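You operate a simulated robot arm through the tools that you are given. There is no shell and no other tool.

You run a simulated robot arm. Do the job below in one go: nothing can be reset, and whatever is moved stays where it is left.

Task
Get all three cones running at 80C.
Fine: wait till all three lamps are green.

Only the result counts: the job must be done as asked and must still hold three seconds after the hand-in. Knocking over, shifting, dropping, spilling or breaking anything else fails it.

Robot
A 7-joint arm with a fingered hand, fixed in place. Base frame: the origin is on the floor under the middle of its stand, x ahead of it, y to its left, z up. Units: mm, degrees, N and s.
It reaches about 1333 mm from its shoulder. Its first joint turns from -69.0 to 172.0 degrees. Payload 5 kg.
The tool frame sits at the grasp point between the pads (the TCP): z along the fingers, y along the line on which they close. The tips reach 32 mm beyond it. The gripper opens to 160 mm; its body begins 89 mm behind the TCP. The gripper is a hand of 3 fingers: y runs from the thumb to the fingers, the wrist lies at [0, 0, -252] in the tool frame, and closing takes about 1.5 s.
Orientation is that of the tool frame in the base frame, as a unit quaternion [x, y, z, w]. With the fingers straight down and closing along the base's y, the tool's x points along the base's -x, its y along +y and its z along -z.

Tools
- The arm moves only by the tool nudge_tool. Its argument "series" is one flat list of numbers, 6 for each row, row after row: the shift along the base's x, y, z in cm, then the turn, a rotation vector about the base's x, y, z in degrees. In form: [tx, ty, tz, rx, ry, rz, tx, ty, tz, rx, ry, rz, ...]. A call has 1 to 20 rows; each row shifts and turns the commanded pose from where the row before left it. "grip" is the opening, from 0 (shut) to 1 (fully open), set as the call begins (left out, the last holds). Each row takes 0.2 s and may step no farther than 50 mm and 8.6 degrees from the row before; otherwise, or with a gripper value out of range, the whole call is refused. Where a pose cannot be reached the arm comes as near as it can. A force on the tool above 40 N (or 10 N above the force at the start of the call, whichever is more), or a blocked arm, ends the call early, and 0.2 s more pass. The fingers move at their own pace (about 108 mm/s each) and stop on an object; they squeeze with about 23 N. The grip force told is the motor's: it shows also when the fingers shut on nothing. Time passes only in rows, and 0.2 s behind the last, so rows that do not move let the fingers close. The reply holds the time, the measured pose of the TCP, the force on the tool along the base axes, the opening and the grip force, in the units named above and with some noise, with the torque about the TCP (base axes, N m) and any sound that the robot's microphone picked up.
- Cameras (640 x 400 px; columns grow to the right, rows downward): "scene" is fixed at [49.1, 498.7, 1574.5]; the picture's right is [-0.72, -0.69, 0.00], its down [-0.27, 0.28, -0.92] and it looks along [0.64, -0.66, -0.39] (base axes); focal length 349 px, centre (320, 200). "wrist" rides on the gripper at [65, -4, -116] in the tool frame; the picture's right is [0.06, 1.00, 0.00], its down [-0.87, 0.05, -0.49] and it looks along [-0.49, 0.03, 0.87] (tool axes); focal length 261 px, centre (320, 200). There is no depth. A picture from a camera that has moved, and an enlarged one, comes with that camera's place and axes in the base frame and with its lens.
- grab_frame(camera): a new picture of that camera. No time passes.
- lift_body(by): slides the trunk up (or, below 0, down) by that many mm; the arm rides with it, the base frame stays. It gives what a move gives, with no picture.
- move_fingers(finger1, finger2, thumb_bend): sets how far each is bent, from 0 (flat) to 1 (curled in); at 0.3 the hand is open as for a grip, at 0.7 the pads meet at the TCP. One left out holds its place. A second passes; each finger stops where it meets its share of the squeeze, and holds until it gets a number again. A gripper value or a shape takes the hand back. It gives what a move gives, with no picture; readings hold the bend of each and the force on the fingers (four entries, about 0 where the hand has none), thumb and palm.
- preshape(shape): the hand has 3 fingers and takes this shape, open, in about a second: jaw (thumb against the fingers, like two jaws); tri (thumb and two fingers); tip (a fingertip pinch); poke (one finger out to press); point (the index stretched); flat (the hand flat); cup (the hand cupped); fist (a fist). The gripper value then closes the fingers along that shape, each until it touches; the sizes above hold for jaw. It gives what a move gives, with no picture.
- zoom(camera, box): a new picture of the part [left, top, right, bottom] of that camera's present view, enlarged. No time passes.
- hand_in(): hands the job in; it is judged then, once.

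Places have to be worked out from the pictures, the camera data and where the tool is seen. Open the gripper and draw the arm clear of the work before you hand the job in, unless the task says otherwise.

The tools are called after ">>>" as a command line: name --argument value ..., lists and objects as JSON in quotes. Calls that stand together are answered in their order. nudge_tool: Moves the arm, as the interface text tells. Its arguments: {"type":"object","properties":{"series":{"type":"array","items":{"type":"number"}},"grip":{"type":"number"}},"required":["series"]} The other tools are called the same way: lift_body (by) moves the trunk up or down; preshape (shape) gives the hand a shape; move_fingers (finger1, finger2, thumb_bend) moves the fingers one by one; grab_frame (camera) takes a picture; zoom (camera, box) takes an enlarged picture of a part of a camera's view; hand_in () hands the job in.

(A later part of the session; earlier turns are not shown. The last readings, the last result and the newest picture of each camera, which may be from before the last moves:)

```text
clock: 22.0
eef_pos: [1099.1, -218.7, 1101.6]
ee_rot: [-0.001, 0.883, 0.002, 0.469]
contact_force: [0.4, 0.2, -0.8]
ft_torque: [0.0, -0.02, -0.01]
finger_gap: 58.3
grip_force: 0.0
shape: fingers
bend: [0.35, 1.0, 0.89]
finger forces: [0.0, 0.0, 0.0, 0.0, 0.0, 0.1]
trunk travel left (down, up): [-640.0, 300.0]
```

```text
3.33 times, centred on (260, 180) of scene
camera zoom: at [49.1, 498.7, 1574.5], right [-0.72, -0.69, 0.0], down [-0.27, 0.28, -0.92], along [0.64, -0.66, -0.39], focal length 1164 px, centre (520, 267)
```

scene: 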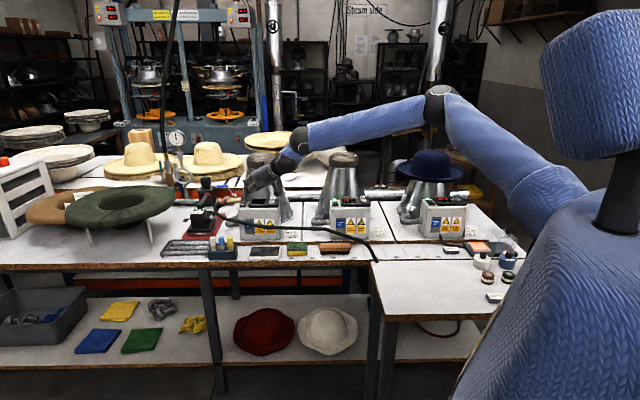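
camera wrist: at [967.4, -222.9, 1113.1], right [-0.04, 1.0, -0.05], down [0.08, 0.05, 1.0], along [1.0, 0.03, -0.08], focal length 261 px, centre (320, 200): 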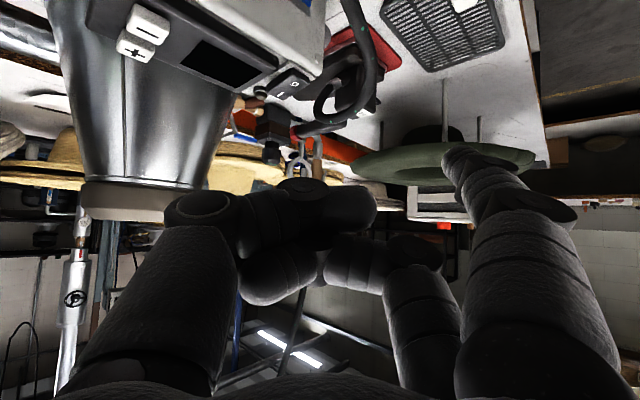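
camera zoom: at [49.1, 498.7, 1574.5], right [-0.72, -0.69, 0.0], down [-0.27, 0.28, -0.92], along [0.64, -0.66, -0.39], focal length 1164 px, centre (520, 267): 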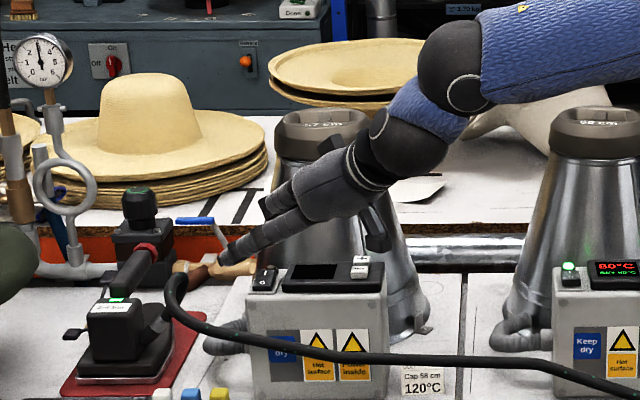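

The middle lamp is already green at 80. I zoom in on finger 1's tip in both views to pin its offset from the TCP.

>>> zoom --camera "wrist" --box '[380, 110, 580, 235]'

>>> zoom --camera "scene" --box '[225, 170, 285, 210]'

```text
3.20 times, centred on (480, 172) of wrist
camera zoom: at [967.4, -222.9, 1113.1], right [-0.04, 1.0, -0.05], down [0.08, 0.05, 1.0], along [1.0, 0.03, -0.08], focal length 834 px, centre (-192, 288)
```

zoom: 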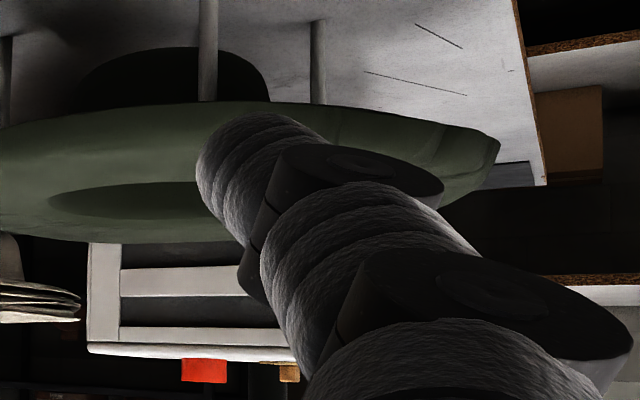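

```text
10.00 times, centred on (255, 190) of scene
camera zoom: at [49.1, 498.7, 1574.5], right [-0.72, -0.69, 0.0], down [-0.27, 0.28, -0.92], along [0.64, -0.66, -0.39], focal length 3492 px, centre (970, 300)
```

zoom: 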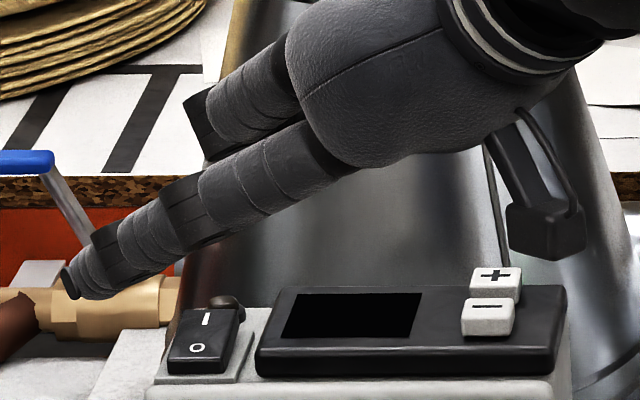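

Finger-1 tip sits at about (+22,+84,−30) mm from the TCP in base axes. I move it to hover over the left box's rocker, "I" end (≈(1227,−257)), tip about 40 mm above.

>>> nudge_tool --series '[2.65, -3.05, -0.5, 0, 0, 0, 2.65, -3.05, -0.5, 0, 0, 0, 2.65, -3.05, -0.5, 0, 0, 0, 2.65, -3.05, -0.5, 0, 0, 0]'

>>> zoom --camera "scene" --box '[225, 160, 315, 220]'

>>> grab_frame --camera "wrist"

```text
clock: 23.0
eef_pos: [1180.3, -353.7, 1087.6]
ee_rot: [0.0, 0.883, 0.001, 0.47]
contact_force: [-0.5, -0.3, 0.0]
ft_torque: [0.0, 0.0, -0.01]
finger_gap: 58.2
grip_force: 0.0
shape: fingers
bend: [0.35, 1.0, 0.89]
finger forces: [0.0, 0.1, 0.0, 0.0, 0.0, 0.1]
out of reach, approached as far as the arm can: row 2, 3, 4
trunk travel left (down, up): [-640.0, 300.0]
```

```text
6.67 times, centred on (270, 190) of scene
camera zoom: at [49.1, 498.7, 1574.5], right [-0.72, -0.69, 0.0], down [-0.27, 0.28, -0.92], along [0.64, -0.66, -0.39], focal length 2328 px, centre (653, 267)
```

zoom: 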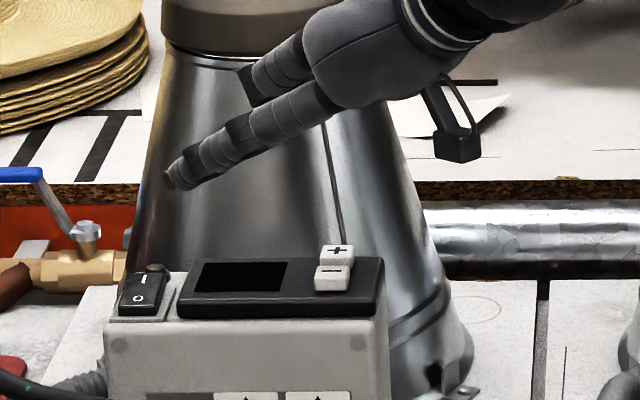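

```text
taken
camera wrist: at [1049.6, -357.0, 1098.6], right [-0.04, 1.0, -0.05], down [0.08, 0.05, 1.0], along [1.0, 0.03, -0.08], focal length 261 px, centre (320, 200)
```

wrist: 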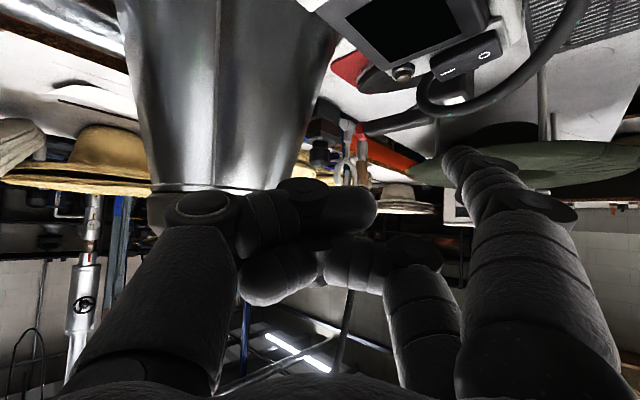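

Out of reach by ~25 mm at this tilt. I back off a little, flatten the hand to ~24° below horizontal and yaw it 15° clockwise so that it points from the shoulder at the rocker, then lower the trunk another 40 mm.

>>> nudge_tool --series '[-3, 0.5, 2.5, 0, 0, 0, -1, 0.5, 0, 0, -5, 0, 0, 0.5, 0, 0, -5, 0, 0, 0, 0, 0, 0, -7.5, 0, 0, 0, 0, 0, -7.5]'

>>> lift_body --by -40

>>> zoom --camera "scene" --box '[205, 140, 355, 240]'

```text
clock: 24.2
eef_pos: [1140.3, -342.5, 1112.4]
ee_rot: [0.112, 0.831, -0.072, 0.54]
contact_force: [0.3, -0.4, -0.2]
ft_torque: [-0.01, -0.01, 0.03]
finger_gap: 58.5
grip_force: 0.0
shape: fingers
bend: [0.35, 1.0, 0.89]
finger forces: [0.0, 0.0, 0.1, 0.1, 0.0, 0.0]
trunk travel left (down, up): [-640.0, 300.0]
```

```text
clock: 25.1
eef_pos: [1140.8, -338.7, 1076.5]
ee_rot: [0.111, 0.832, -0.072, 0.539]
contact_force: [0.3, -0.6, -0.8]
ft_torque: [0.0, 0.02, 0.01]
finger_gap: 58.4
grip_force: 0.0
shape: fingers
bend: [0.35, 1.0, 0.89]
finger forces: [0.0, 0.0, 0.1, 0.0, 0.0, 0.0]
trunk travel left (down, up): [-600.0, 340.0]
```

```text
4.00 times, centred on (280, 190) of scene
camera zoom: at [49.1, 498.7, 1574.5], right [-0.72, -0.69, 0.0], down [-0.27, 0.28, -0.92], along [0.64, -0.66, -0.39], focal length 1397 px, centre (480, 240)
```

zoom: 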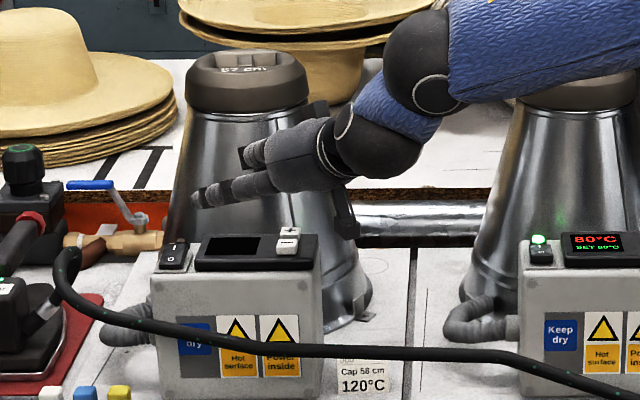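

The predicted tip position matches the picture. I move the tip over the rocker's "I" end, ~20 mm above.

>>> nudge_tool --series '[1.9, 0.38, -1.3, 0, 0, 0, 1.9, 0.38, -1.3, 0, 0, 0, 0, 0, 0, 0, 0, 0]'

>>> zoom --camera "scene" --box '[230, 170, 290, 210]'

>>> grab_frame --camera "wrist"

```text
clock: 25.9
eef_pos: [1146.7, -352.1, 1063.6]
ee_rot: [0.109, 0.832, -0.07, 0.54]
contact_force: [0.8, 0.3, -0.7]
ft_torque: [-0.01, 0.01, 0.01]
finger_gap: 58.6
grip_force: 0.0
shape: fingers
bend: [0.35, 1.0, 0.89]
finger forces: [0.0, 0.0, 0.0, 0.1, 0.0, 0.0]
out of reach, approached as far as the arm can: row 1, 2
trunk travel left (down, up): [-600.0, 340.0]
```

```text
10.00 times, centred on (260, 190) of scene
camera zoom: at [49.1, 498.7, 1574.5], right [-0.72, -0.69, 0.0], down [-0.27, 0.28, -0.92], along [0.64, -0.66, -0.39], focal length 3492 px, centre (920, 300)
```

zoom: 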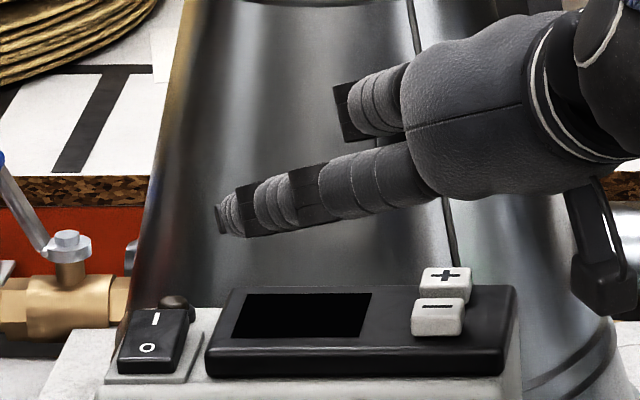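

```text
taken
camera wrist: at [1020.6, -321.9, 1050.5], right [0.23, 0.97, -0.06], down [-0.08, 0.08, 0.99], along [0.97, -0.23, 0.09], focal length 261 px, centre (320, 200)
```

wrist: 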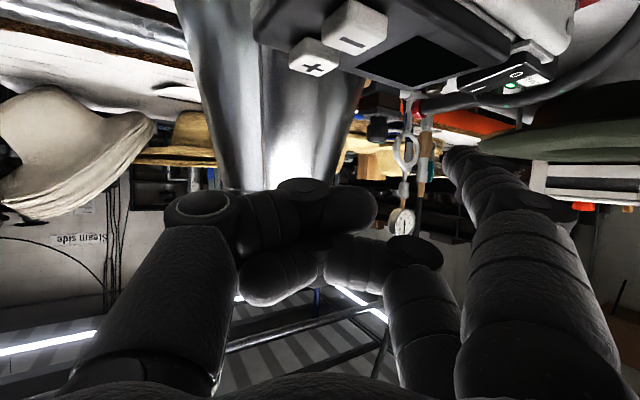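

Still short, and the arm slid toward −y, so it looks like a joint limit rather than pure distance. I look at the whole arm.

>>> grab_frame --camera "scene"

```text
taken
```

scene: 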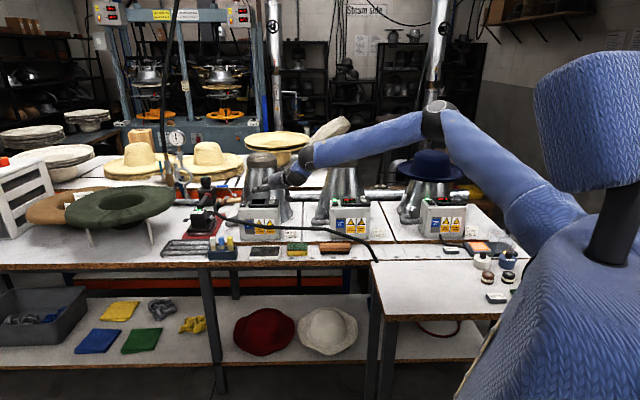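

The elbow is still clearly bent, so I try again with the hand straight ahead (yaw 0, 24° down), which got farther before, with a lower trunk. First back off and up, rotate, then lower 60 mm.

>>> nudge_tool --series '[-2, 0, 3, 0, 0, 0, -1, 0, 3, 0, 0, 7.5, 0, 0, 0, 0, 0, 7.5]'

>>> lift_body --by -60

>>> nudge_tool --series '[2.0, 0, 0, 0, 0, 0, 2.0, 0, 0, 0, 0, 0, 2.0, 0, 0, 0, 0, 0, 2, 0, 0, 0, 0, 0]'

>>> grab_frame --camera "scene"

```text
clock: 26.7
eef_pos: [1116.9, -350.2, 1122.4]
ee_rot: [-0.001, 0.839, 0.002, 0.544]
contact_force: [0.2, -0.1, 0.6]
ft_torque: [-0.03, -0.01, 0.01]
finger_gap: 58.7
grip_force: 0.2
shape: fingers
bend: [0.35, 1.0, 0.89]
finger forces: [0.0, 0.0, 0.0, 0.0, 0.1, 0.1]
trunk travel left (down, up): [-600.0, 340.0]
```

```text
clock: 27.7
eef_pos: [1117.2, -352.0, 1064.2]
ee_rot: [0.0, 0.839, 0.0, 0.545]
contact_force: [-1.0, -0.5, -0.2]
ft_torque: [0.0, 0.0, -0.04]
finger_gap: 58.3
grip_force: 0.0
shape: fingers
bend: [0.35, 1.0, 0.89]
finger forces: [0.0, 0.1, 0.1, 0.0, 0.0, 0.0]
trunk travel left (down, up): [-540.0, 400.0]
```

```text
clock: 28.7
eef_pos: [1197.6, -352.4, 1063.0]
ee_rot: [0.001, 0.838, 0.0, 0.546]
contact_force: [0.2, -0.5, 0.0]
ft_torque: [0.01, -0.01, 0.01]
finger_gap: 58.4
grip_force: 0.0
shape: fingers
bend: [0.35, 1.0, 0.89]
finger forces: [0.1, 0.0, 0.0, 0.1, 0.0, 0.0]
trunk travel left (down, up): [-540.0, 400.0]
```

```text
taken
```

scene: 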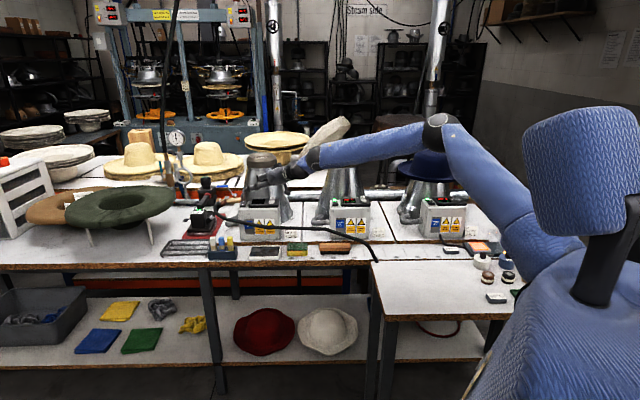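

Reach works now: TCP (1198,−352,1063), so the fingertip should be around (1225,−268,1038), just over the rocker. I zoom in.

>>> zoom --camera "scene" --box '[225, 165, 300, 215]'

>>> grab_frame --camera "wrist"

```text
8.00 times, centred on (262, 190) of scene
camera zoom: at [49.1, 498.7, 1574.5], right [-0.72, -0.69, 0.0], down [-0.27, 0.28, -0.92], along [0.64, -0.66, -0.39], focal length 2794 px, centre (780, 280)
```

zoom: 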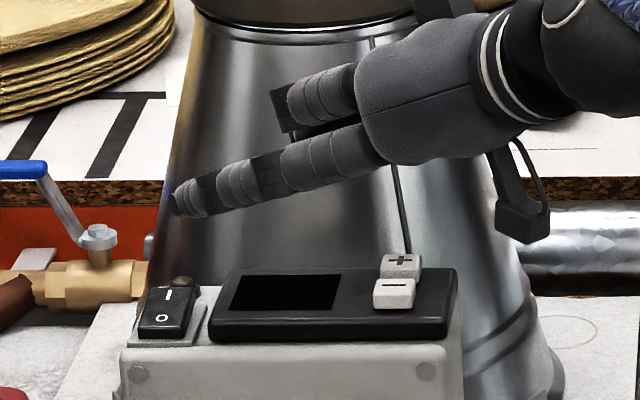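

```text
taken
camera wrist: at [1067.8, -356.2, 1050.9], right [-0.02, 1.0, -0.06], down [-0.09, 0.05, 0.99], along [1.0, 0.03, 0.09], focal length 261 px, centre (320, 200)
```

wrist: 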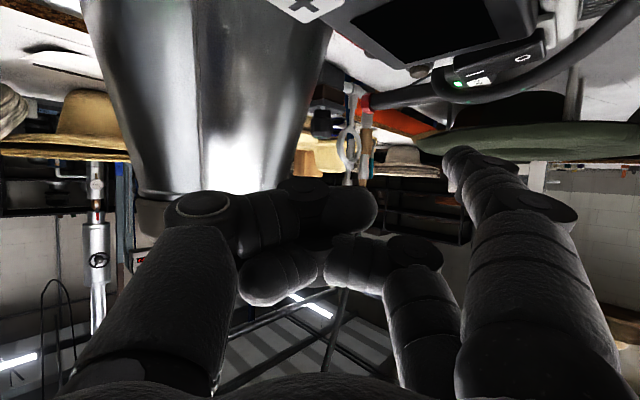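

Tip is where predicted. Relative to the rocker's I end it needs about +12 mm in u and −7 mm in v; I shift that and come down 20 mm.

>>> nudge_tool --series '[0.35, 1.34, 0, 0, 0, 0, 0, 0, -1.0, 0, 0, 0, 0, 0, -1.0, 0, 0, 0]'

>>> zoom --camera "scene" --box '[230, 180, 275, 210]'

>>> zoom --camera "wrist" --box '[380, 0, 620, 200]'

```text
clock: 29.5
eef_pos: [1200.4, -339.7, 1043.6]
ee_rot: [0.0, 0.839, 0.001, 0.544]
contact_force: [0.8, -0.1, -0.5]
ft_torque: [0.02, -0.04, -0.02]
finger_gap: 58.6
grip_force: 0.2
shape: fingers
bend: [0.35, 1.0, 0.89]
finger forces: [0.1, 0.1, 0.0, 0.0, 0.1, 0.0]
trunk travel left (down, up): [-540.0, 400.0]
```

```text
13.33 times, centred on (252, 195) of scene
camera zoom: at [49.1, 498.7, 1574.5], right [-0.72, -0.69, 0.0], down [-0.27, 0.28, -0.92], along [0.64, -0.66, -0.39], focal length 4656 px, centre (1220, 267)
```

zoom: 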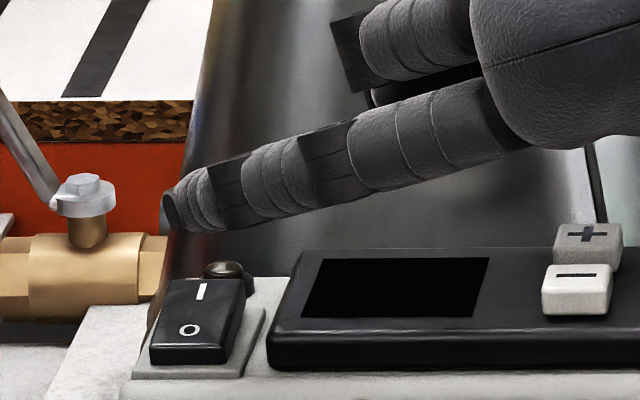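

```text
2.00 times, centred on (500, 100) of wrist
camera zoom: at [1070.5, -341.7, 1030.8], right [-0.03, 1.0, -0.06], down [-0.1, 0.05, 0.99], along [1.0, 0.03, 0.09], focal length 521 px, centre (-40, 400)
```

zoom: 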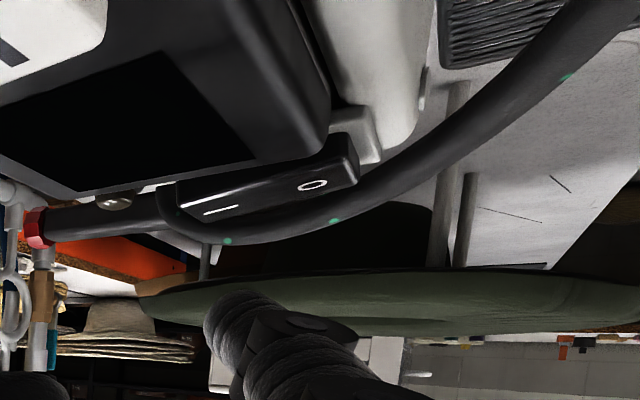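

Alignment over the "I" end looks good. I lower in small steps watching for contact.

>>> nudge_tool --series '[0, 0, -0.8, 0, 0, 0, 0, 0, -0.6, 0, 0, 0, 0, 0, -0.3, 0, 0, 0]'

>>> zoom --camera "scene" --box '[230, 180, 275, 210]'

```text
clock: 30.3
eef_pos: [1200.6, -338.5, 1026.7]
ee_rot: [-0.001, 0.839, 0.001, 0.545]
contact_force: [-0.5, 0.5, 0.3]
ft_torque: [0.01, 0.0, 0.01]
finger_gap: 58.4
grip_force: 0.1
shape: fingers
bend: [0.35, 1.0, 0.89]
finger forces: [0.1, 0.0, 0.0, 0.0, 0.0, 0.1]
trunk travel left (down, up): [-540.0, 400.0]
```

```text
13.33 times, centred on (252, 195) of scene
camera zoom: at [49.1, 498.7, 1574.5], right [-0.72, -0.69, 0.0], down [-0.27, 0.28, -0.92], along [0.64, -0.66, -0.39], focal length 4656 px, centre (1220, 267)
```

zoom: 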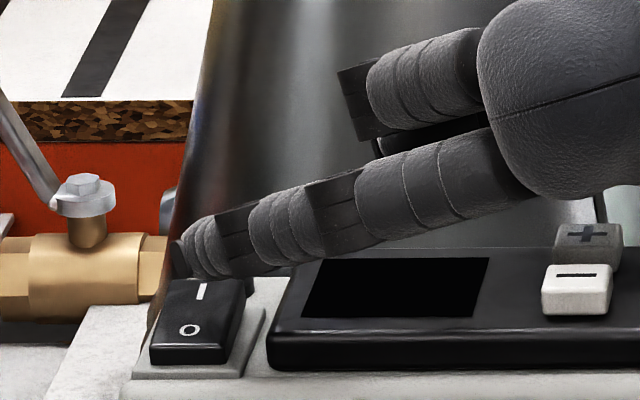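

No contact yet; the tip is just above the far end of the rocker. I continue down.

>>> nudge_tool --series '[0, 0, -0.3, 0, 0, 0, 0, 0, -0.3, 0, 0, 0, 0, 0, -0.2, 0, 0, 0]'

>>> zoom --camera "scene" --box '[230, 180, 275, 210]'

```text
clock: 31.1
eef_pos: [1198.2, -340.6, 1018.6]
ee_rot: [0.0, 0.839, 0.001, 0.545]
contact_force: [1.0, -0.1, 0.4]
ft_torque: [0.0, 0.0, 0.01]
finger_gap: 58.4
grip_force: 0.0
shape: fingers
bend: [0.35, 1.0, 0.89]
finger forces: [0.0, 0.0, 0.1, 0.1, 0.0, 0.1]
out of reach, approached as far as the arm can: row 3
trunk travel left (down, up): [-540.0, 400.0]
```

```text
13.33 times, centred on (252, 195) of scene
camera zoom: at [49.1, 498.7, 1574.5], right [-0.72, -0.69, 0.0], down [-0.27, 0.28, -0.92], along [0.64, -0.66, -0.39], focal length 4656 px, centre (1220, 267)
```

zoom: 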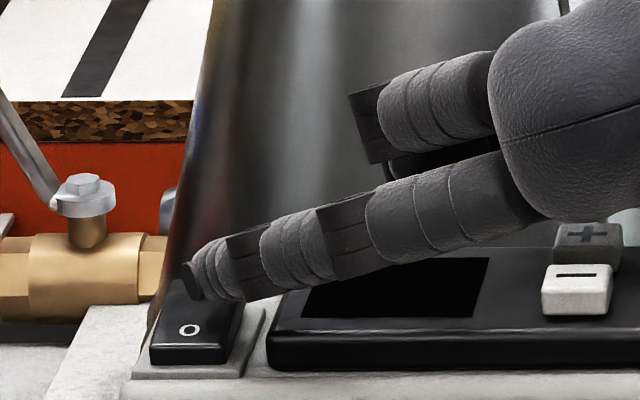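

Just at the reach edge and no contact yet. I use the trunk to press straight down by a few mm instead.

>>> lift_body --by -6

>>> zoom --camera "scene" --box '[230, 180, 275, 210]'

```text
clock: 31.6
eef_pos: [1197.3, -341.1, 1014.7]
ee_rot: [0.0, 0.838, 0.0, 0.546]
contact_force: [-1.0, -1.4, 3.8]
ft_torque: [0.31, -0.03, 0.03]
finger_gap: 58.6
grip_force: 1.7
shape: fingers
bend: [0.35, 1.0, 0.89]
finger forces: [3.9, 0.1, 0.0, 0.0, 0.0, 0.1]
trunk travel left (down, up): [-534.0, 406.0]
```

```text
13.33 times, centred on (252, 195) of scene
camera zoom: at [49.1, 498.7, 1574.5], right [-0.72, -0.69, 0.0], down [-0.27, 0.28, -0.92], along [0.64, -0.66, -0.39], focal length 4656 px, centre (1220, 267)
```

zoom: 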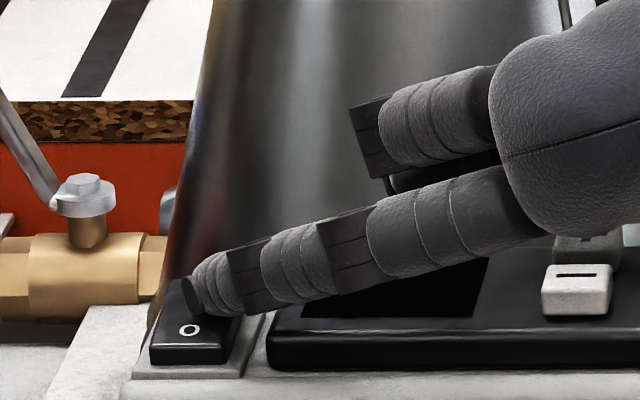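

Contact at 3.9 N but the tip is near the rocker's pivot rather than the I end. I lift 16 mm, flatten the hand by 6° and shift ~12 mm further into the table.

>>> lift_body --by 16

>>> nudge_tool --series '[0.3, -0.4, 0, 0, -6, 0, 0.3, -0.4, 0, 0, 0, 0, 0, 0, 0, 0, 0, 0]'

>>> zoom --camera "scene" --box '[230, 180, 275, 210]'

```text
clock: 32.2
eef_pos: [1198.7, -340.6, 1027.7]
ee_rot: [0.0, 0.839, 0.0, 0.545]
contact_force: [0.3, 0.1, -0.4]
ft_torque: [-0.01, 0.0, 0.04]
finger_gap: 58.8
grip_force: 0.0
shape: fingers
bend: [0.35, 1.0, 0.89]
finger forces: [0.0, 0.0, 0.0, 0.1, 0.0, 0.1]
trunk travel left (down, up): [-550.0, 390.0]
```

```text
clock: 33.0
eef_pos: [1203.0, -348.6, 1030.7]
ee_rot: [0.0, 0.809, 0.0, 0.587]
contact_force: [-0.4, -0.2, -0.8]
ft_torque: [0.02, 0.0, 0.02]
finger_gap: 58.8
grip_force: 0.1
shape: fingers
bend: [0.35, 1.0, 0.89]
finger forces: [0.1, 0.0, 0.1, 0.1, 0.0, 0.0]
trunk travel left (down, up): [-550.0, 390.0]
```

```text
13.33 times, centred on (252, 195) of scene
camera zoom: at [49.1, 498.7, 1574.5], right [-0.72, -0.69, 0.0], down [-0.27, 0.28, -0.92], along [0.64, -0.66, -0.39], focal length 4656 px, centre (1220, 267)
```

zoom: 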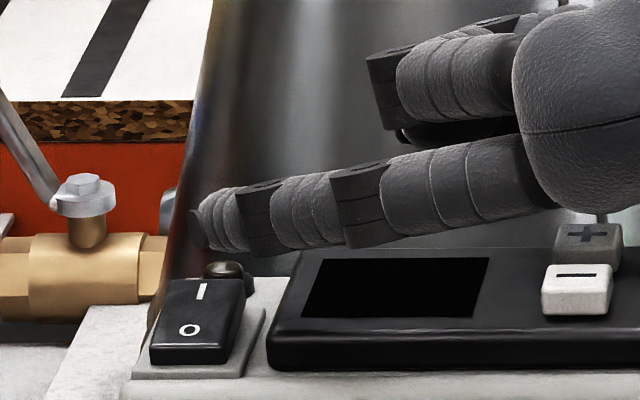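

Good position in depth; I shift 5 mm along +u and lower with the trunk.

>>> nudge_tool --series '[0.25, 0.4, 0, 0, 0, 0, 0, 0, 0, 0, 0, 0]'

>>> lift_body --by -15

>>> zoom --camera "scene" --box '[230, 180, 275, 210]'

```text
clock: 33.6
eef_pos: [1202.0, -347.0, 1031.2]
ee_rot: [0.001, 0.809, 0.0, 0.588]
contact_force: [0.4, -0.2, 0.1]
ft_torque: [0.0, -0.01, -0.02]
finger_gap: 58.6
grip_force: 0.1
shape: fingers
bend: [0.35, 1.0, 0.89]
finger forces: [0.0, 0.0, 0.1, 0.1, 0.0, 0.1]
out of reach, approached as far as the arm can: row 1
trunk travel left (down, up): [-550.0, 390.0]
```

```text
clock: 34.3
eef_pos: [1200.9, -346.8, 1016.6]
ee_rot: [-0.001, 0.809, 0.001, 0.587]
contact_force: [-0.2, 0.1, -0.5]
ft_torque: [0.0, 0.05, -0.02]
finger_gap: 58.7
grip_force: 0.1
shape: fingers
bend: [0.35, 1.0, 0.89]
finger forces: [0.1, 0.0, 0.1, 0.0, 0.0, 0.0]
trunk travel left (down, up): [-535.0, 405.0]
```

```text
13.33 times, centred on (252, 195) of scene
camera zoom: at [49.1, 498.7, 1574.5], right [-0.72, -0.69, 0.0], down [-0.27, 0.28, -0.92], along [0.64, -0.66, -0.39], focal length 4656 px, centre (1220, 267)
```

zoom: 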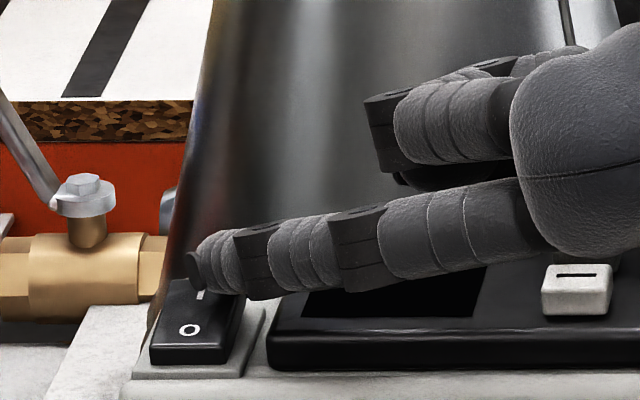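

No contact yet; before pressing further I check that the palm and the camera bracket clear the box and its keys.

>>> zoom --camera "scene" --box '[225, 160, 330, 230]'

>>> grab_frame --camera "wrist"

```text
5.71 times, centred on (278, 195) of scene
camera zoom: at [49.1, 498.7, 1574.5], right [-0.72, -0.69, 0.0], down [-0.27, 0.28, -0.92], along [0.64, -0.66, -0.39], focal length 1996 px, centre (563, 229)
```

zoom: 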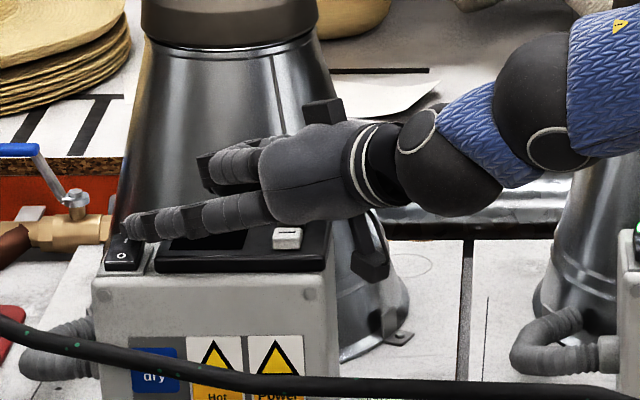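

```text
taken
camera wrist: at [1073.3, -350.1, 990.9], right [-0.02, 1.0, -0.06], down [-0.2, 0.05, 0.98], along [0.98, 0.03, 0.2], focal length 261 px, centre (320, 200)
```

wrist: 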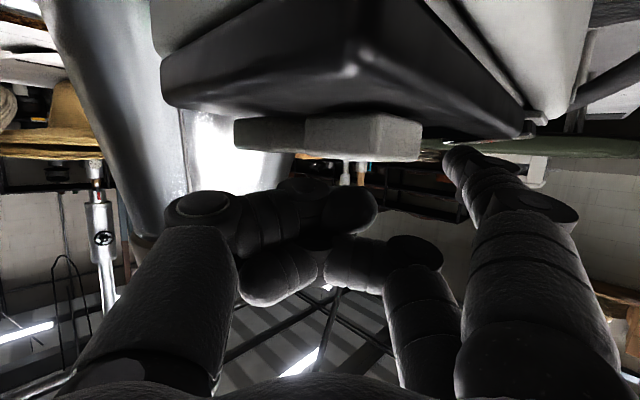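

Clearances: palm/curled thumb ~10 mm above the keys, bracket ~12 mm beside the box. I press 5 mm further down with the trunk.

>>> lift_body --by -5

>>> zoom --camera "scene" --box '[230, 170, 320, 225]'

```text
clock: 34.8
eef_pos: [1202.0, -347.2, 1012.1]
ee_rot: [-0.001, 0.809, 0.001, 0.588]
contact_force: [2.2, -1.1, 1.8]
ft_torque: [0.21, -0.11, -0.16]
finger_gap: 57.8
grip_force: 1.5
shape: fingers
bend: [0.35, 1.0, 0.89]
finger forces: [2.7, 0.1, 0.1, 0.0, 0.1, 0.1]
trunk travel left (down, up): [-530.0, 410.0]
```

```text
7.11 times, centred on (275, 198) of scene
camera zoom: at [49.1, 498.7, 1574.5], right [-0.72, -0.69, 0.0], down [-0.27, 0.28, -0.92], along [0.64, -0.66, -0.39], focal length 2483 px, centre (640, 218)
```

zoom: 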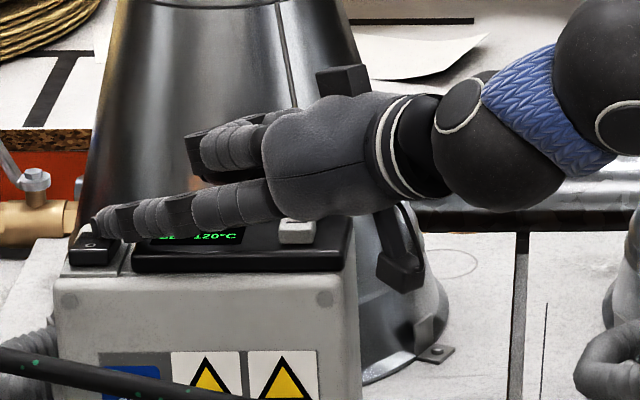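

The display lit up ("SET 120°C") — the rocker is on. I lift straight up with the trunk and look.

>>> lift_body --by 60

>>> zoom --camera "scene" --box '[230, 170, 320, 225]'

```text
clock: 35.8
eef_pos: [1201.8, -347.1, 1070.0]
ee_rot: [0.0, 0.809, 0.001, 0.588]
contact_force: [-0.3, -1.0, 0.5]
ft_torque: [0.02, 0.0, 0.02]
finger_gap: 58.2
grip_force: 0.0
shape: fingers
bend: [0.35, 1.0, 0.89]
finger forces: [0.0, 0.1, 0.1, 0.1, 0.0, 0.1]
trunk travel left (down, up): [-590.0, 350.0]
```

```text
7.11 times, centred on (275, 198) of scene
camera zoom: at [49.1, 498.7, 1574.5], right [-0.72, -0.69, 0.0], down [-0.27, 0.28, -0.92], along [0.64, -0.66, -0.39], focal length 2483 px, centre (640, 218)
```

zoom: 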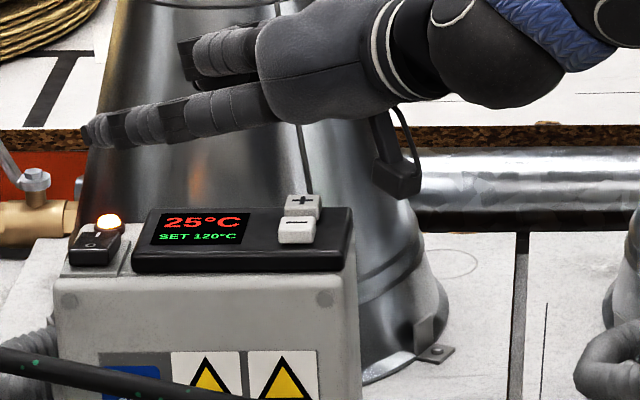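

Left box: on, 25 °C, SET 120, lamp amber. Now I go for its − key at about (1138,−335): back off first, tilt the hand steeper (44°) since it's nearer, keeping the tip ~50 mm above.

>>> nudge_tool --series '[-4.05, 0, 1.0, 0, 6.5, 0, -4.05, 0, 1.0, 0, 6.5, 0, 0, -3.6, 0, 0, 6.5, 0, 0, -3.6, 0, 0, 6.5, 0, 0, 0, 0, 0, 0, 0]'

>>> zoom --camera "scene" --box '[240, 150, 330, 220]'

>>> grab_frame --camera "wrist"

```text
clock: 37.0
eef_pos: [1122.2, -419.6, 1090.3]
ee_rot: [-0.001, 0.921, 0.001, 0.39]
contact_force: [0.1, 0.7, 0.3]
ft_torque: [0.0, -0.03, 0.04]
finger_gap: 58.6
grip_force: 0.1
shape: fingers
bend: [0.35, 1.0, 0.89]
finger forces: [0.0, 0.0, 0.0, 0.0, 0.1, 0.0]
trunk travel left (down, up): [-590.0, 350.0]
```

```text
5.71 times, centred on (285, 185) of scene
camera zoom: at [49.1, 498.7, 1574.5], right [-0.72, -0.69, 0.0], down [-0.27, 0.28, -0.92], along [0.64, -0.66, -0.39], focal length 1996 px, centre (520, 286)
```

zoom: 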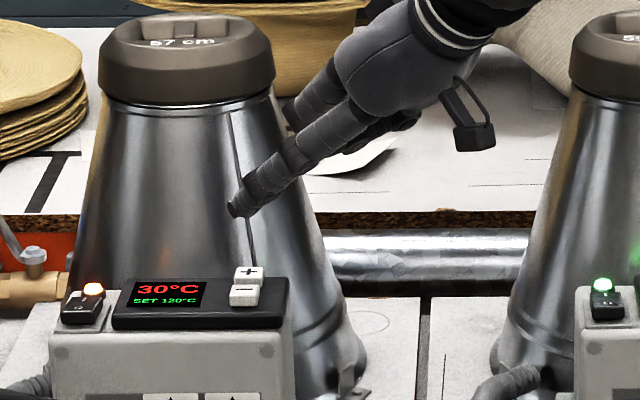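

```text
taken
camera wrist: at [994.8, -423.2, 1124.3], right [-0.04, 1.0, -0.04], down [0.25, 0.05, 0.97], along [0.97, 0.03, -0.25], focal length 261 px, centre (320, 200)
```

wrist: 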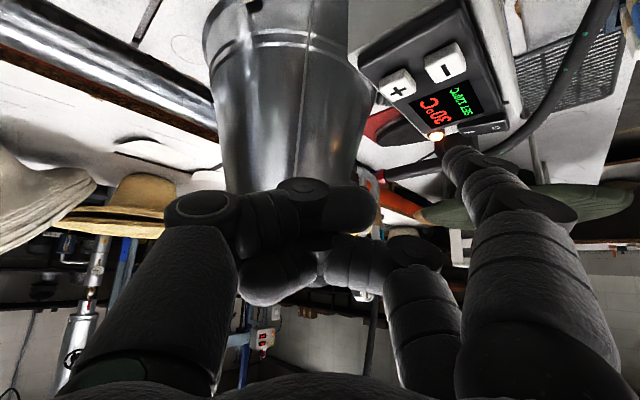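

Aligned: the tip's projected landing point coincides with the − key. I lower 44 mm, then check.

>>> nudge_tool --series '[0, 0, -2.2, 0, 0, 0, 0, 0, -2.2, 0, 0, 0, 0, 0, 0, 0, 0, 0]'

>>> zoom --camera "scene" --box '[245, 170, 305, 210]'

>>> grab_frame --camera "wrist"

```text
clock: 37.8
eef_pos: [1121.7, -419.1, 1047.9]
ee_rot: [-0.001, 0.92, 0.0, 0.391]
contact_force: [0.4, 0.1, 0.4]
ft_torque: [-0.01, 0.02, 0.0]
finger_gap: 58.2
grip_force: 0.0
shape: fingers
bend: [0.35, 1.0, 0.89]
finger forces: [0.0, 0.0, 0.0, 0.0, 0.1, 0.0]
trunk travel left (down, up): [-590.0, 350.0]
```

```text
10.00 times, centred on (275, 190) of scene
camera zoom: at [49.1, 498.7, 1574.5], right [-0.72, -0.69, 0.0], down [-0.27, 0.28, -0.92], along [0.64, -0.66, -0.39], focal length 3492 px, centre (770, 300)
```

zoom: 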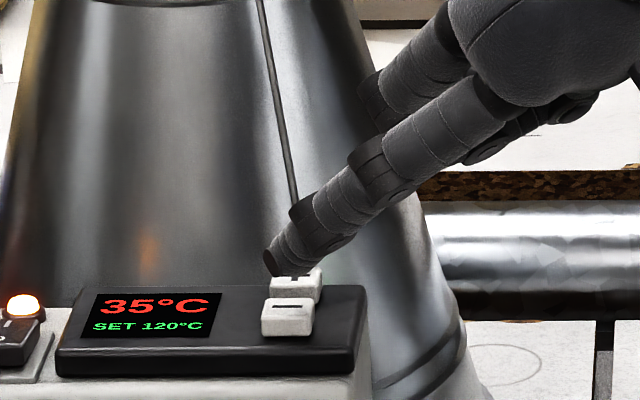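

```text
taken
camera wrist: at [994.8, -422.9, 1081.4], right [-0.04, 1.0, -0.04], down [0.25, 0.05, 0.97], along [0.97, 0.03, -0.25], focal length 261 px, centre (320, 200)
```

wrist: 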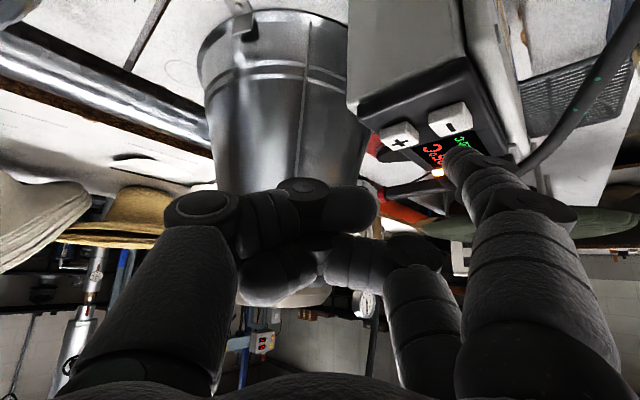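

Nearly above the − key. I zoom in the wrist view to check sideways alignment before touching.

>>> zoom --camera "wrist" --box '[360, 80, 540, 220]'

```text
2.86 times, centred on (450, 150) of wrist
camera zoom: at [994.8, -422.9, 1081.4], right [-0.04, 1.0, -0.04], down [0.25, 0.05, 0.97], along [0.97, 0.03, -0.25], focal length 745 px, centre (-51, 343)
```

zoom: 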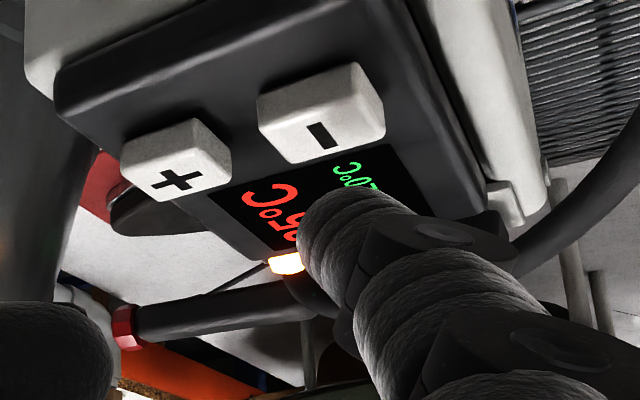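

The tip would land ~5 mm toward the front-left of the key's centre; I correct 3 mm and go down in small steps.

>>> nudge_tool --series '[0.2, -0.25, -0.5, 0, 0, 0, 0, 0, -0.5, 0, 0, 0, 0, 0, -0.2, 0, 0, 0]'

>>> zoom --camera "scene" --box '[245, 175, 290, 205]'

```text
clock: 38.6
eef_pos: [1122.5, -421.8, 1035.6]
ee_rot: [0.0, 0.921, 0.0, 0.391]
contact_force: [0.3, -0.3, -0.6]
ft_torque: [0.01, 0.0, 0.01]
finger_gap: 58.6
grip_force: 0.2
shape: fingers
bend: [0.35, 1.0, 0.89]
finger forces: [0.0, 0.1, 0.1, 0.1, 0.0, 0.0]
trunk travel left (down, up): [-590.0, 350.0]
```

```text
13.33 times, centred on (268, 190) of scene
camera zoom: at [49.1, 498.7, 1574.5], right [-0.72, -0.69, 0.0], down [-0.27, 0.28, -0.92], along [0.64, -0.66, -0.39], focal length 4656 px, centre (1020, 333)
```

zoom: 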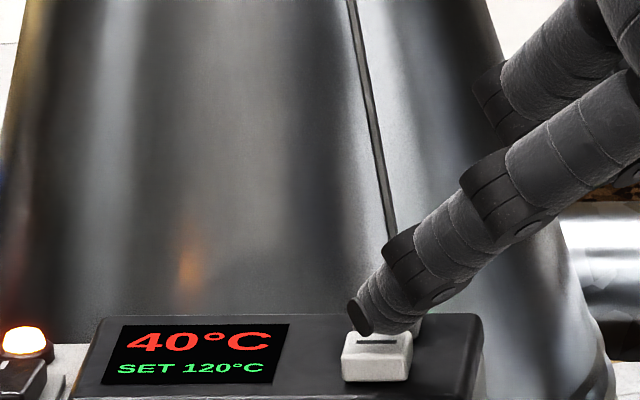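

Tip is just above the − key. I press in 2 mm steps until the click.

>>> nudge_tool --series '[0, 0, -0.2, 0, 0, 0, 0, 0, -0.2, 0, 0, 0]'

>>> zoom --camera "scene" --box '[245, 175, 290, 205]'

```text
clock: 39.2
eef_pos: [1124.4, -421.7, 1031.3]
ee_rot: [0.0, 0.921, 0.001, 0.39]
contact_force: [0.6, -0.6, 0.5]
ft_torque: [0.07, -0.03, 0.01]
finger_gap: 58.4
grip_force: 0.2
shape: fingers
bend: [0.35, 1.0, 0.89]
finger forces: [0.3, 0.0, 0.0, 0.0, 0.0, 0.1]
trunk travel left (down, up): [-590.0, 350.0]
```

```text
13.33 times, centred on (268, 190) of scene
camera zoom: at [49.1, 498.7, 1574.5], right [-0.72, -0.69, 0.0], down [-0.27, 0.28, -0.92], along [0.64, -0.66, -0.39], focal length 4656 px, centre (1020, 333)
```

zoom: 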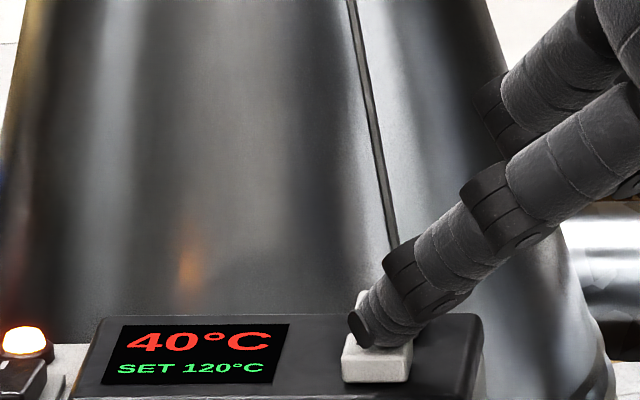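

Contact is just beginning (0.3 N). I press 3 mm further.

>>> nudge_tool --series '[0, 0, -0.15, 0, 0, 0, 0, 0, -0.15, 0, 0, 0]'

>>> zoom --camera "scene" --box '[245, 175, 290, 205]'

```text
clock: 39.8
eef_pos: [1123.6, -420.6, 1028.7]
ee_rot: [0.0, 0.921, 0.0, 0.391]
contact_force: [-1.0, -0.4, 1.7]
ft_torque: [0.14, 0.01, 0.04]
finger_gap: 58.8
grip_force: 0.4
shape: fingers
bend: [0.35, 1.0, 0.89]
finger forces: [1.8, 0.0, 0.1, 0.1, 0.0, 0.1]
trunk travel left (down, up): [-590.0, 350.0]
heard: click
```

```text
13.33 times, centred on (268, 190) of scene
camera zoom: at [49.1, 498.7, 1574.5], right [-0.72, -0.69, 0.0], down [-0.27, 0.28, -0.92], along [0.64, -0.66, -0.39], focal length 4656 px, centre (1020, 333)
```

zoom: 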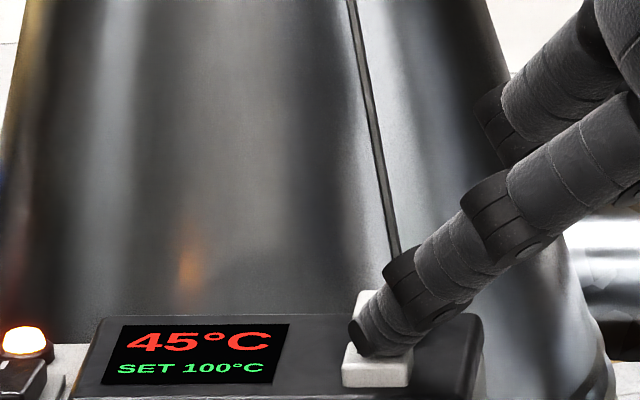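

Click: SET 100. I release by 8 mm and press once more with the same stroke.

>>> nudge_tool --series '[0, 0, 0.4, 0, 0, 0, 0, 0, 0.4, 0, 0, 0, 0, 0, -0.4, 0, 0, 0, 0, 0, -0.25, 0, 0, 0, 0, 0, -0.15, 0, 0, 0]'

>>> zoom --camera "scene" --box '[245, 175, 290, 205]'

```text
clock: 41.0
eef_pos: [1123.2, -421.7, 1028.2]
ee_rot: [-0.001, 0.921, 0.001, 0.39]
contact_force: [1.1, -0.4, 2.1]
ft_torque: [0.17, -0.04, -0.06]
finger_gap: 58.8
grip_force: 0.0
shape: fingers
bend: [0.35, 1.0, 0.89]
finger forces: [1.6, 0.0, 0.1, 0.0, 0.0, 0.0]
trunk travel left (down, up): [-590.0, 350.0]
heard: click
```

```text
13.33 times, centred on (268, 190) of scene
camera zoom: at [49.1, 498.7, 1574.5], right [-0.72, -0.69, 0.0], down [-0.27, 0.28, -0.92], along [0.64, -0.66, -0.39], focal length 4656 px, centre (1020, 333)
```

zoom: 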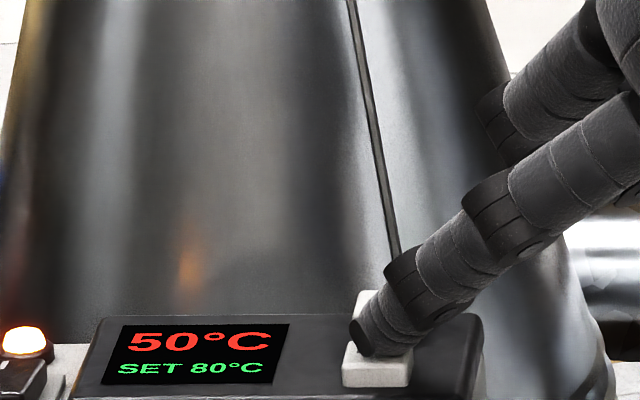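

SET is 80 on the left box. I lift straight up and retreat from the box.

>>> nudge_tool --series '[0, 0, 2, 0, 0, 0, 0, 0, 4, 0, 0, 0, 0, 0, 5, 0, 0, 0, -4, 0, 4, 0, 0, 0, -5, 0, 0, 0, 0, 0, -5, 0, 0, 0, 0, 0, -5, 0, 0, 0, 0, 0, -5, 0, 0, 0, 0, 0]'

>>> grab_frame --camera "scene"

>>> zoom --camera "scene" --box '[230, 180, 380, 230]'

```text
refused: row 4 steps farther than a row can; nothing moved
```

```text
taken
```

scene: 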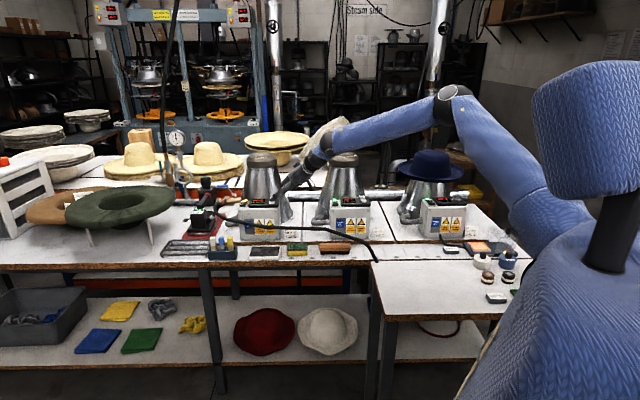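

```text
4.27 times, centred on (305, 205) of scene
camera zoom: at [49.1, 498.7, 1574.5], right [-0.72, -0.69, 0.0], down [-0.27, 0.28, -0.92], along [0.64, -0.66, -0.39], focal length 1490 px, centre (384, 179)
```

zoom: 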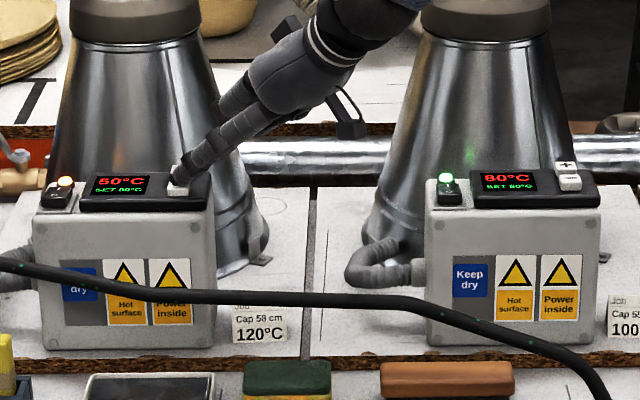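

One row was too long and nothing moved. I repeat the lift with shorter rows.

>>> nudge_tool --series '[0, 0, 2, 0, 0, 0, 0, 0, 4, 0, 0, 0, 0, 0, 4.5, 0, 0, 0, -2, 0, 4, 0, 0, 0, -4.5, 0, 0, 0, 0, 0, -4.5, 0, 0, 0, 0, 0, -4.5, 0, 0, 0, 0, 0, -4.5, 0, 0, 0, 0, 0]'

>>> grab_frame --camera "scene"

>>> zoom --camera "scene" --box '[405, 175, 480, 225]'

```text
clock: 42.8
eef_pos: [920.9, -421.2, 1175.0]
ee_rot: [0.0, 0.92, 0.001, 0.391]
contact_force: [-0.5, -0.1, -0.4]
ft_torque: [0.03, 0.01, 0.03]
finger_gap: 58.7
grip_force: 0.1
shape: fingers
bend: [0.35, 1.0, 0.89]
finger forces: [0.0, 0.0, 0.1, 0.1, 0.0, 0.0]
trunk travel left (down, up): [-590.0, 350.0]
```

```text
taken
```

scene: 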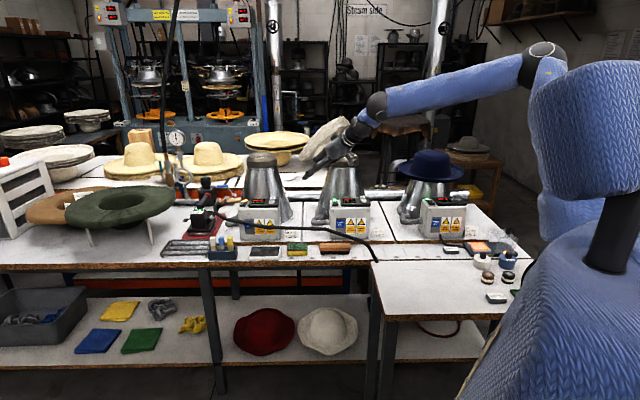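

```text
8.00 times, centred on (442, 200) of scene
camera zoom: at [49.1, 498.7, 1574.5], right [-0.72, -0.69, 0.0], down [-0.27, 0.28, -0.92], along [0.64, -0.66, -0.39], focal length 2794 px, centre (-660, 200)
```

zoom: 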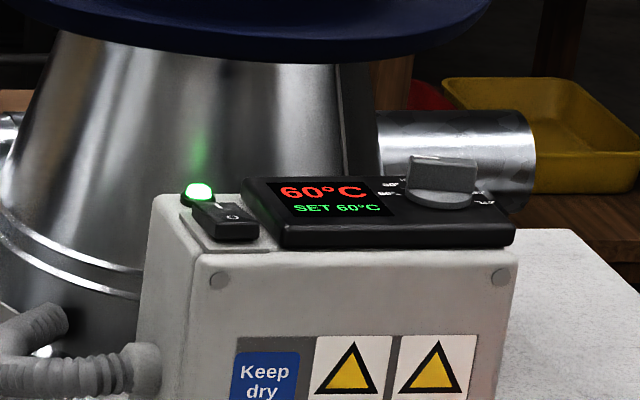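

Left box set to 80 and heating; middle is green at 80. Now the right box: I swing the hand around to the front of it at a safe height, turning it to point straight into the table.

>>> nudge_tool --series '[-3.32, -3.26, 0, 0, 0, -7.5, -3.32, -3.26, 0, 0, 0, -7.5, -3.32, -3.26, 0, 0, 0, -7.5, -3.32, -3.26, 0, 0, 0, -7.5, -3.32, -3.26, 0, 0, 0, -7.5, -3.32, -3.26, 0, 0, 0, -7.5, -3.32, -3.26, 0, 0, 0, 0, -3.32, -3.26, 0, 0, 0, 0, -3.32, -3.26, 0, 0, 0, 0, -3.32, -3.26, 0, 0, 0, 0]'

>>> grab_frame --camera "scene"

>>> grab_frame --camera "wrist"

```text
clock: 45.0
eef_pos: [588.8, -748.4, 1174.6]
ee_rot: [0.352, 0.851, -0.148, 0.362]
contact_force: [0.3, -0.1, 0.4]
ft_torque: [-0.01, 0.01, 0.02]
finger_gap: 58.6
grip_force: 0.1
shape: fingers
bend: [0.35, 1.0, 0.89]
finger forces: [0.0, 0.0, 0.0, 0.1, 0.0, 0.0]
trunk travel left (down, up): [-590.0, 350.0]
```

```text
taken
```

scene: 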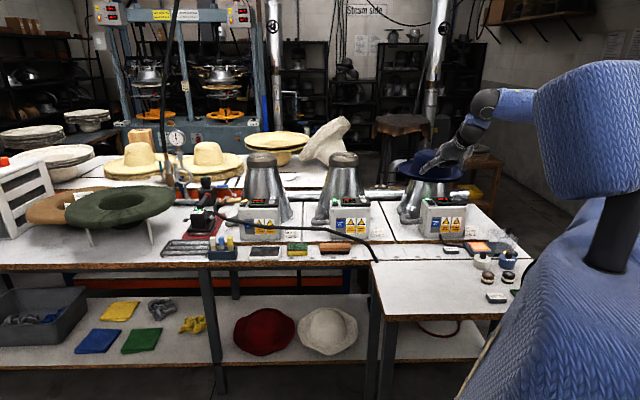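

```text
taken
camera wrist: at [496.4, -660.0, 1207.7], right [0.67, 0.74, -0.04], down [0.21, -0.14, 0.97], along [0.71, -0.66, -0.25], focal length 261 px, centre (320, 200)
```

wrist: 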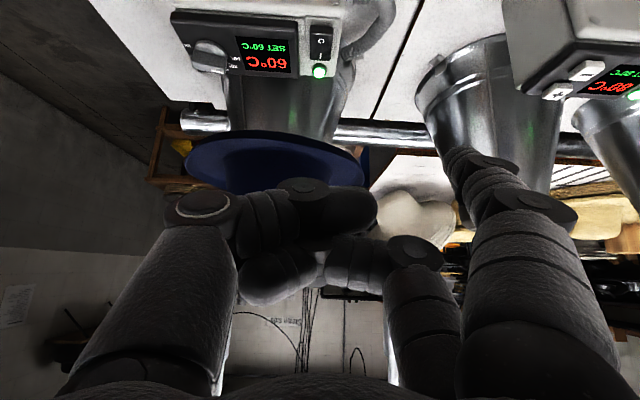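

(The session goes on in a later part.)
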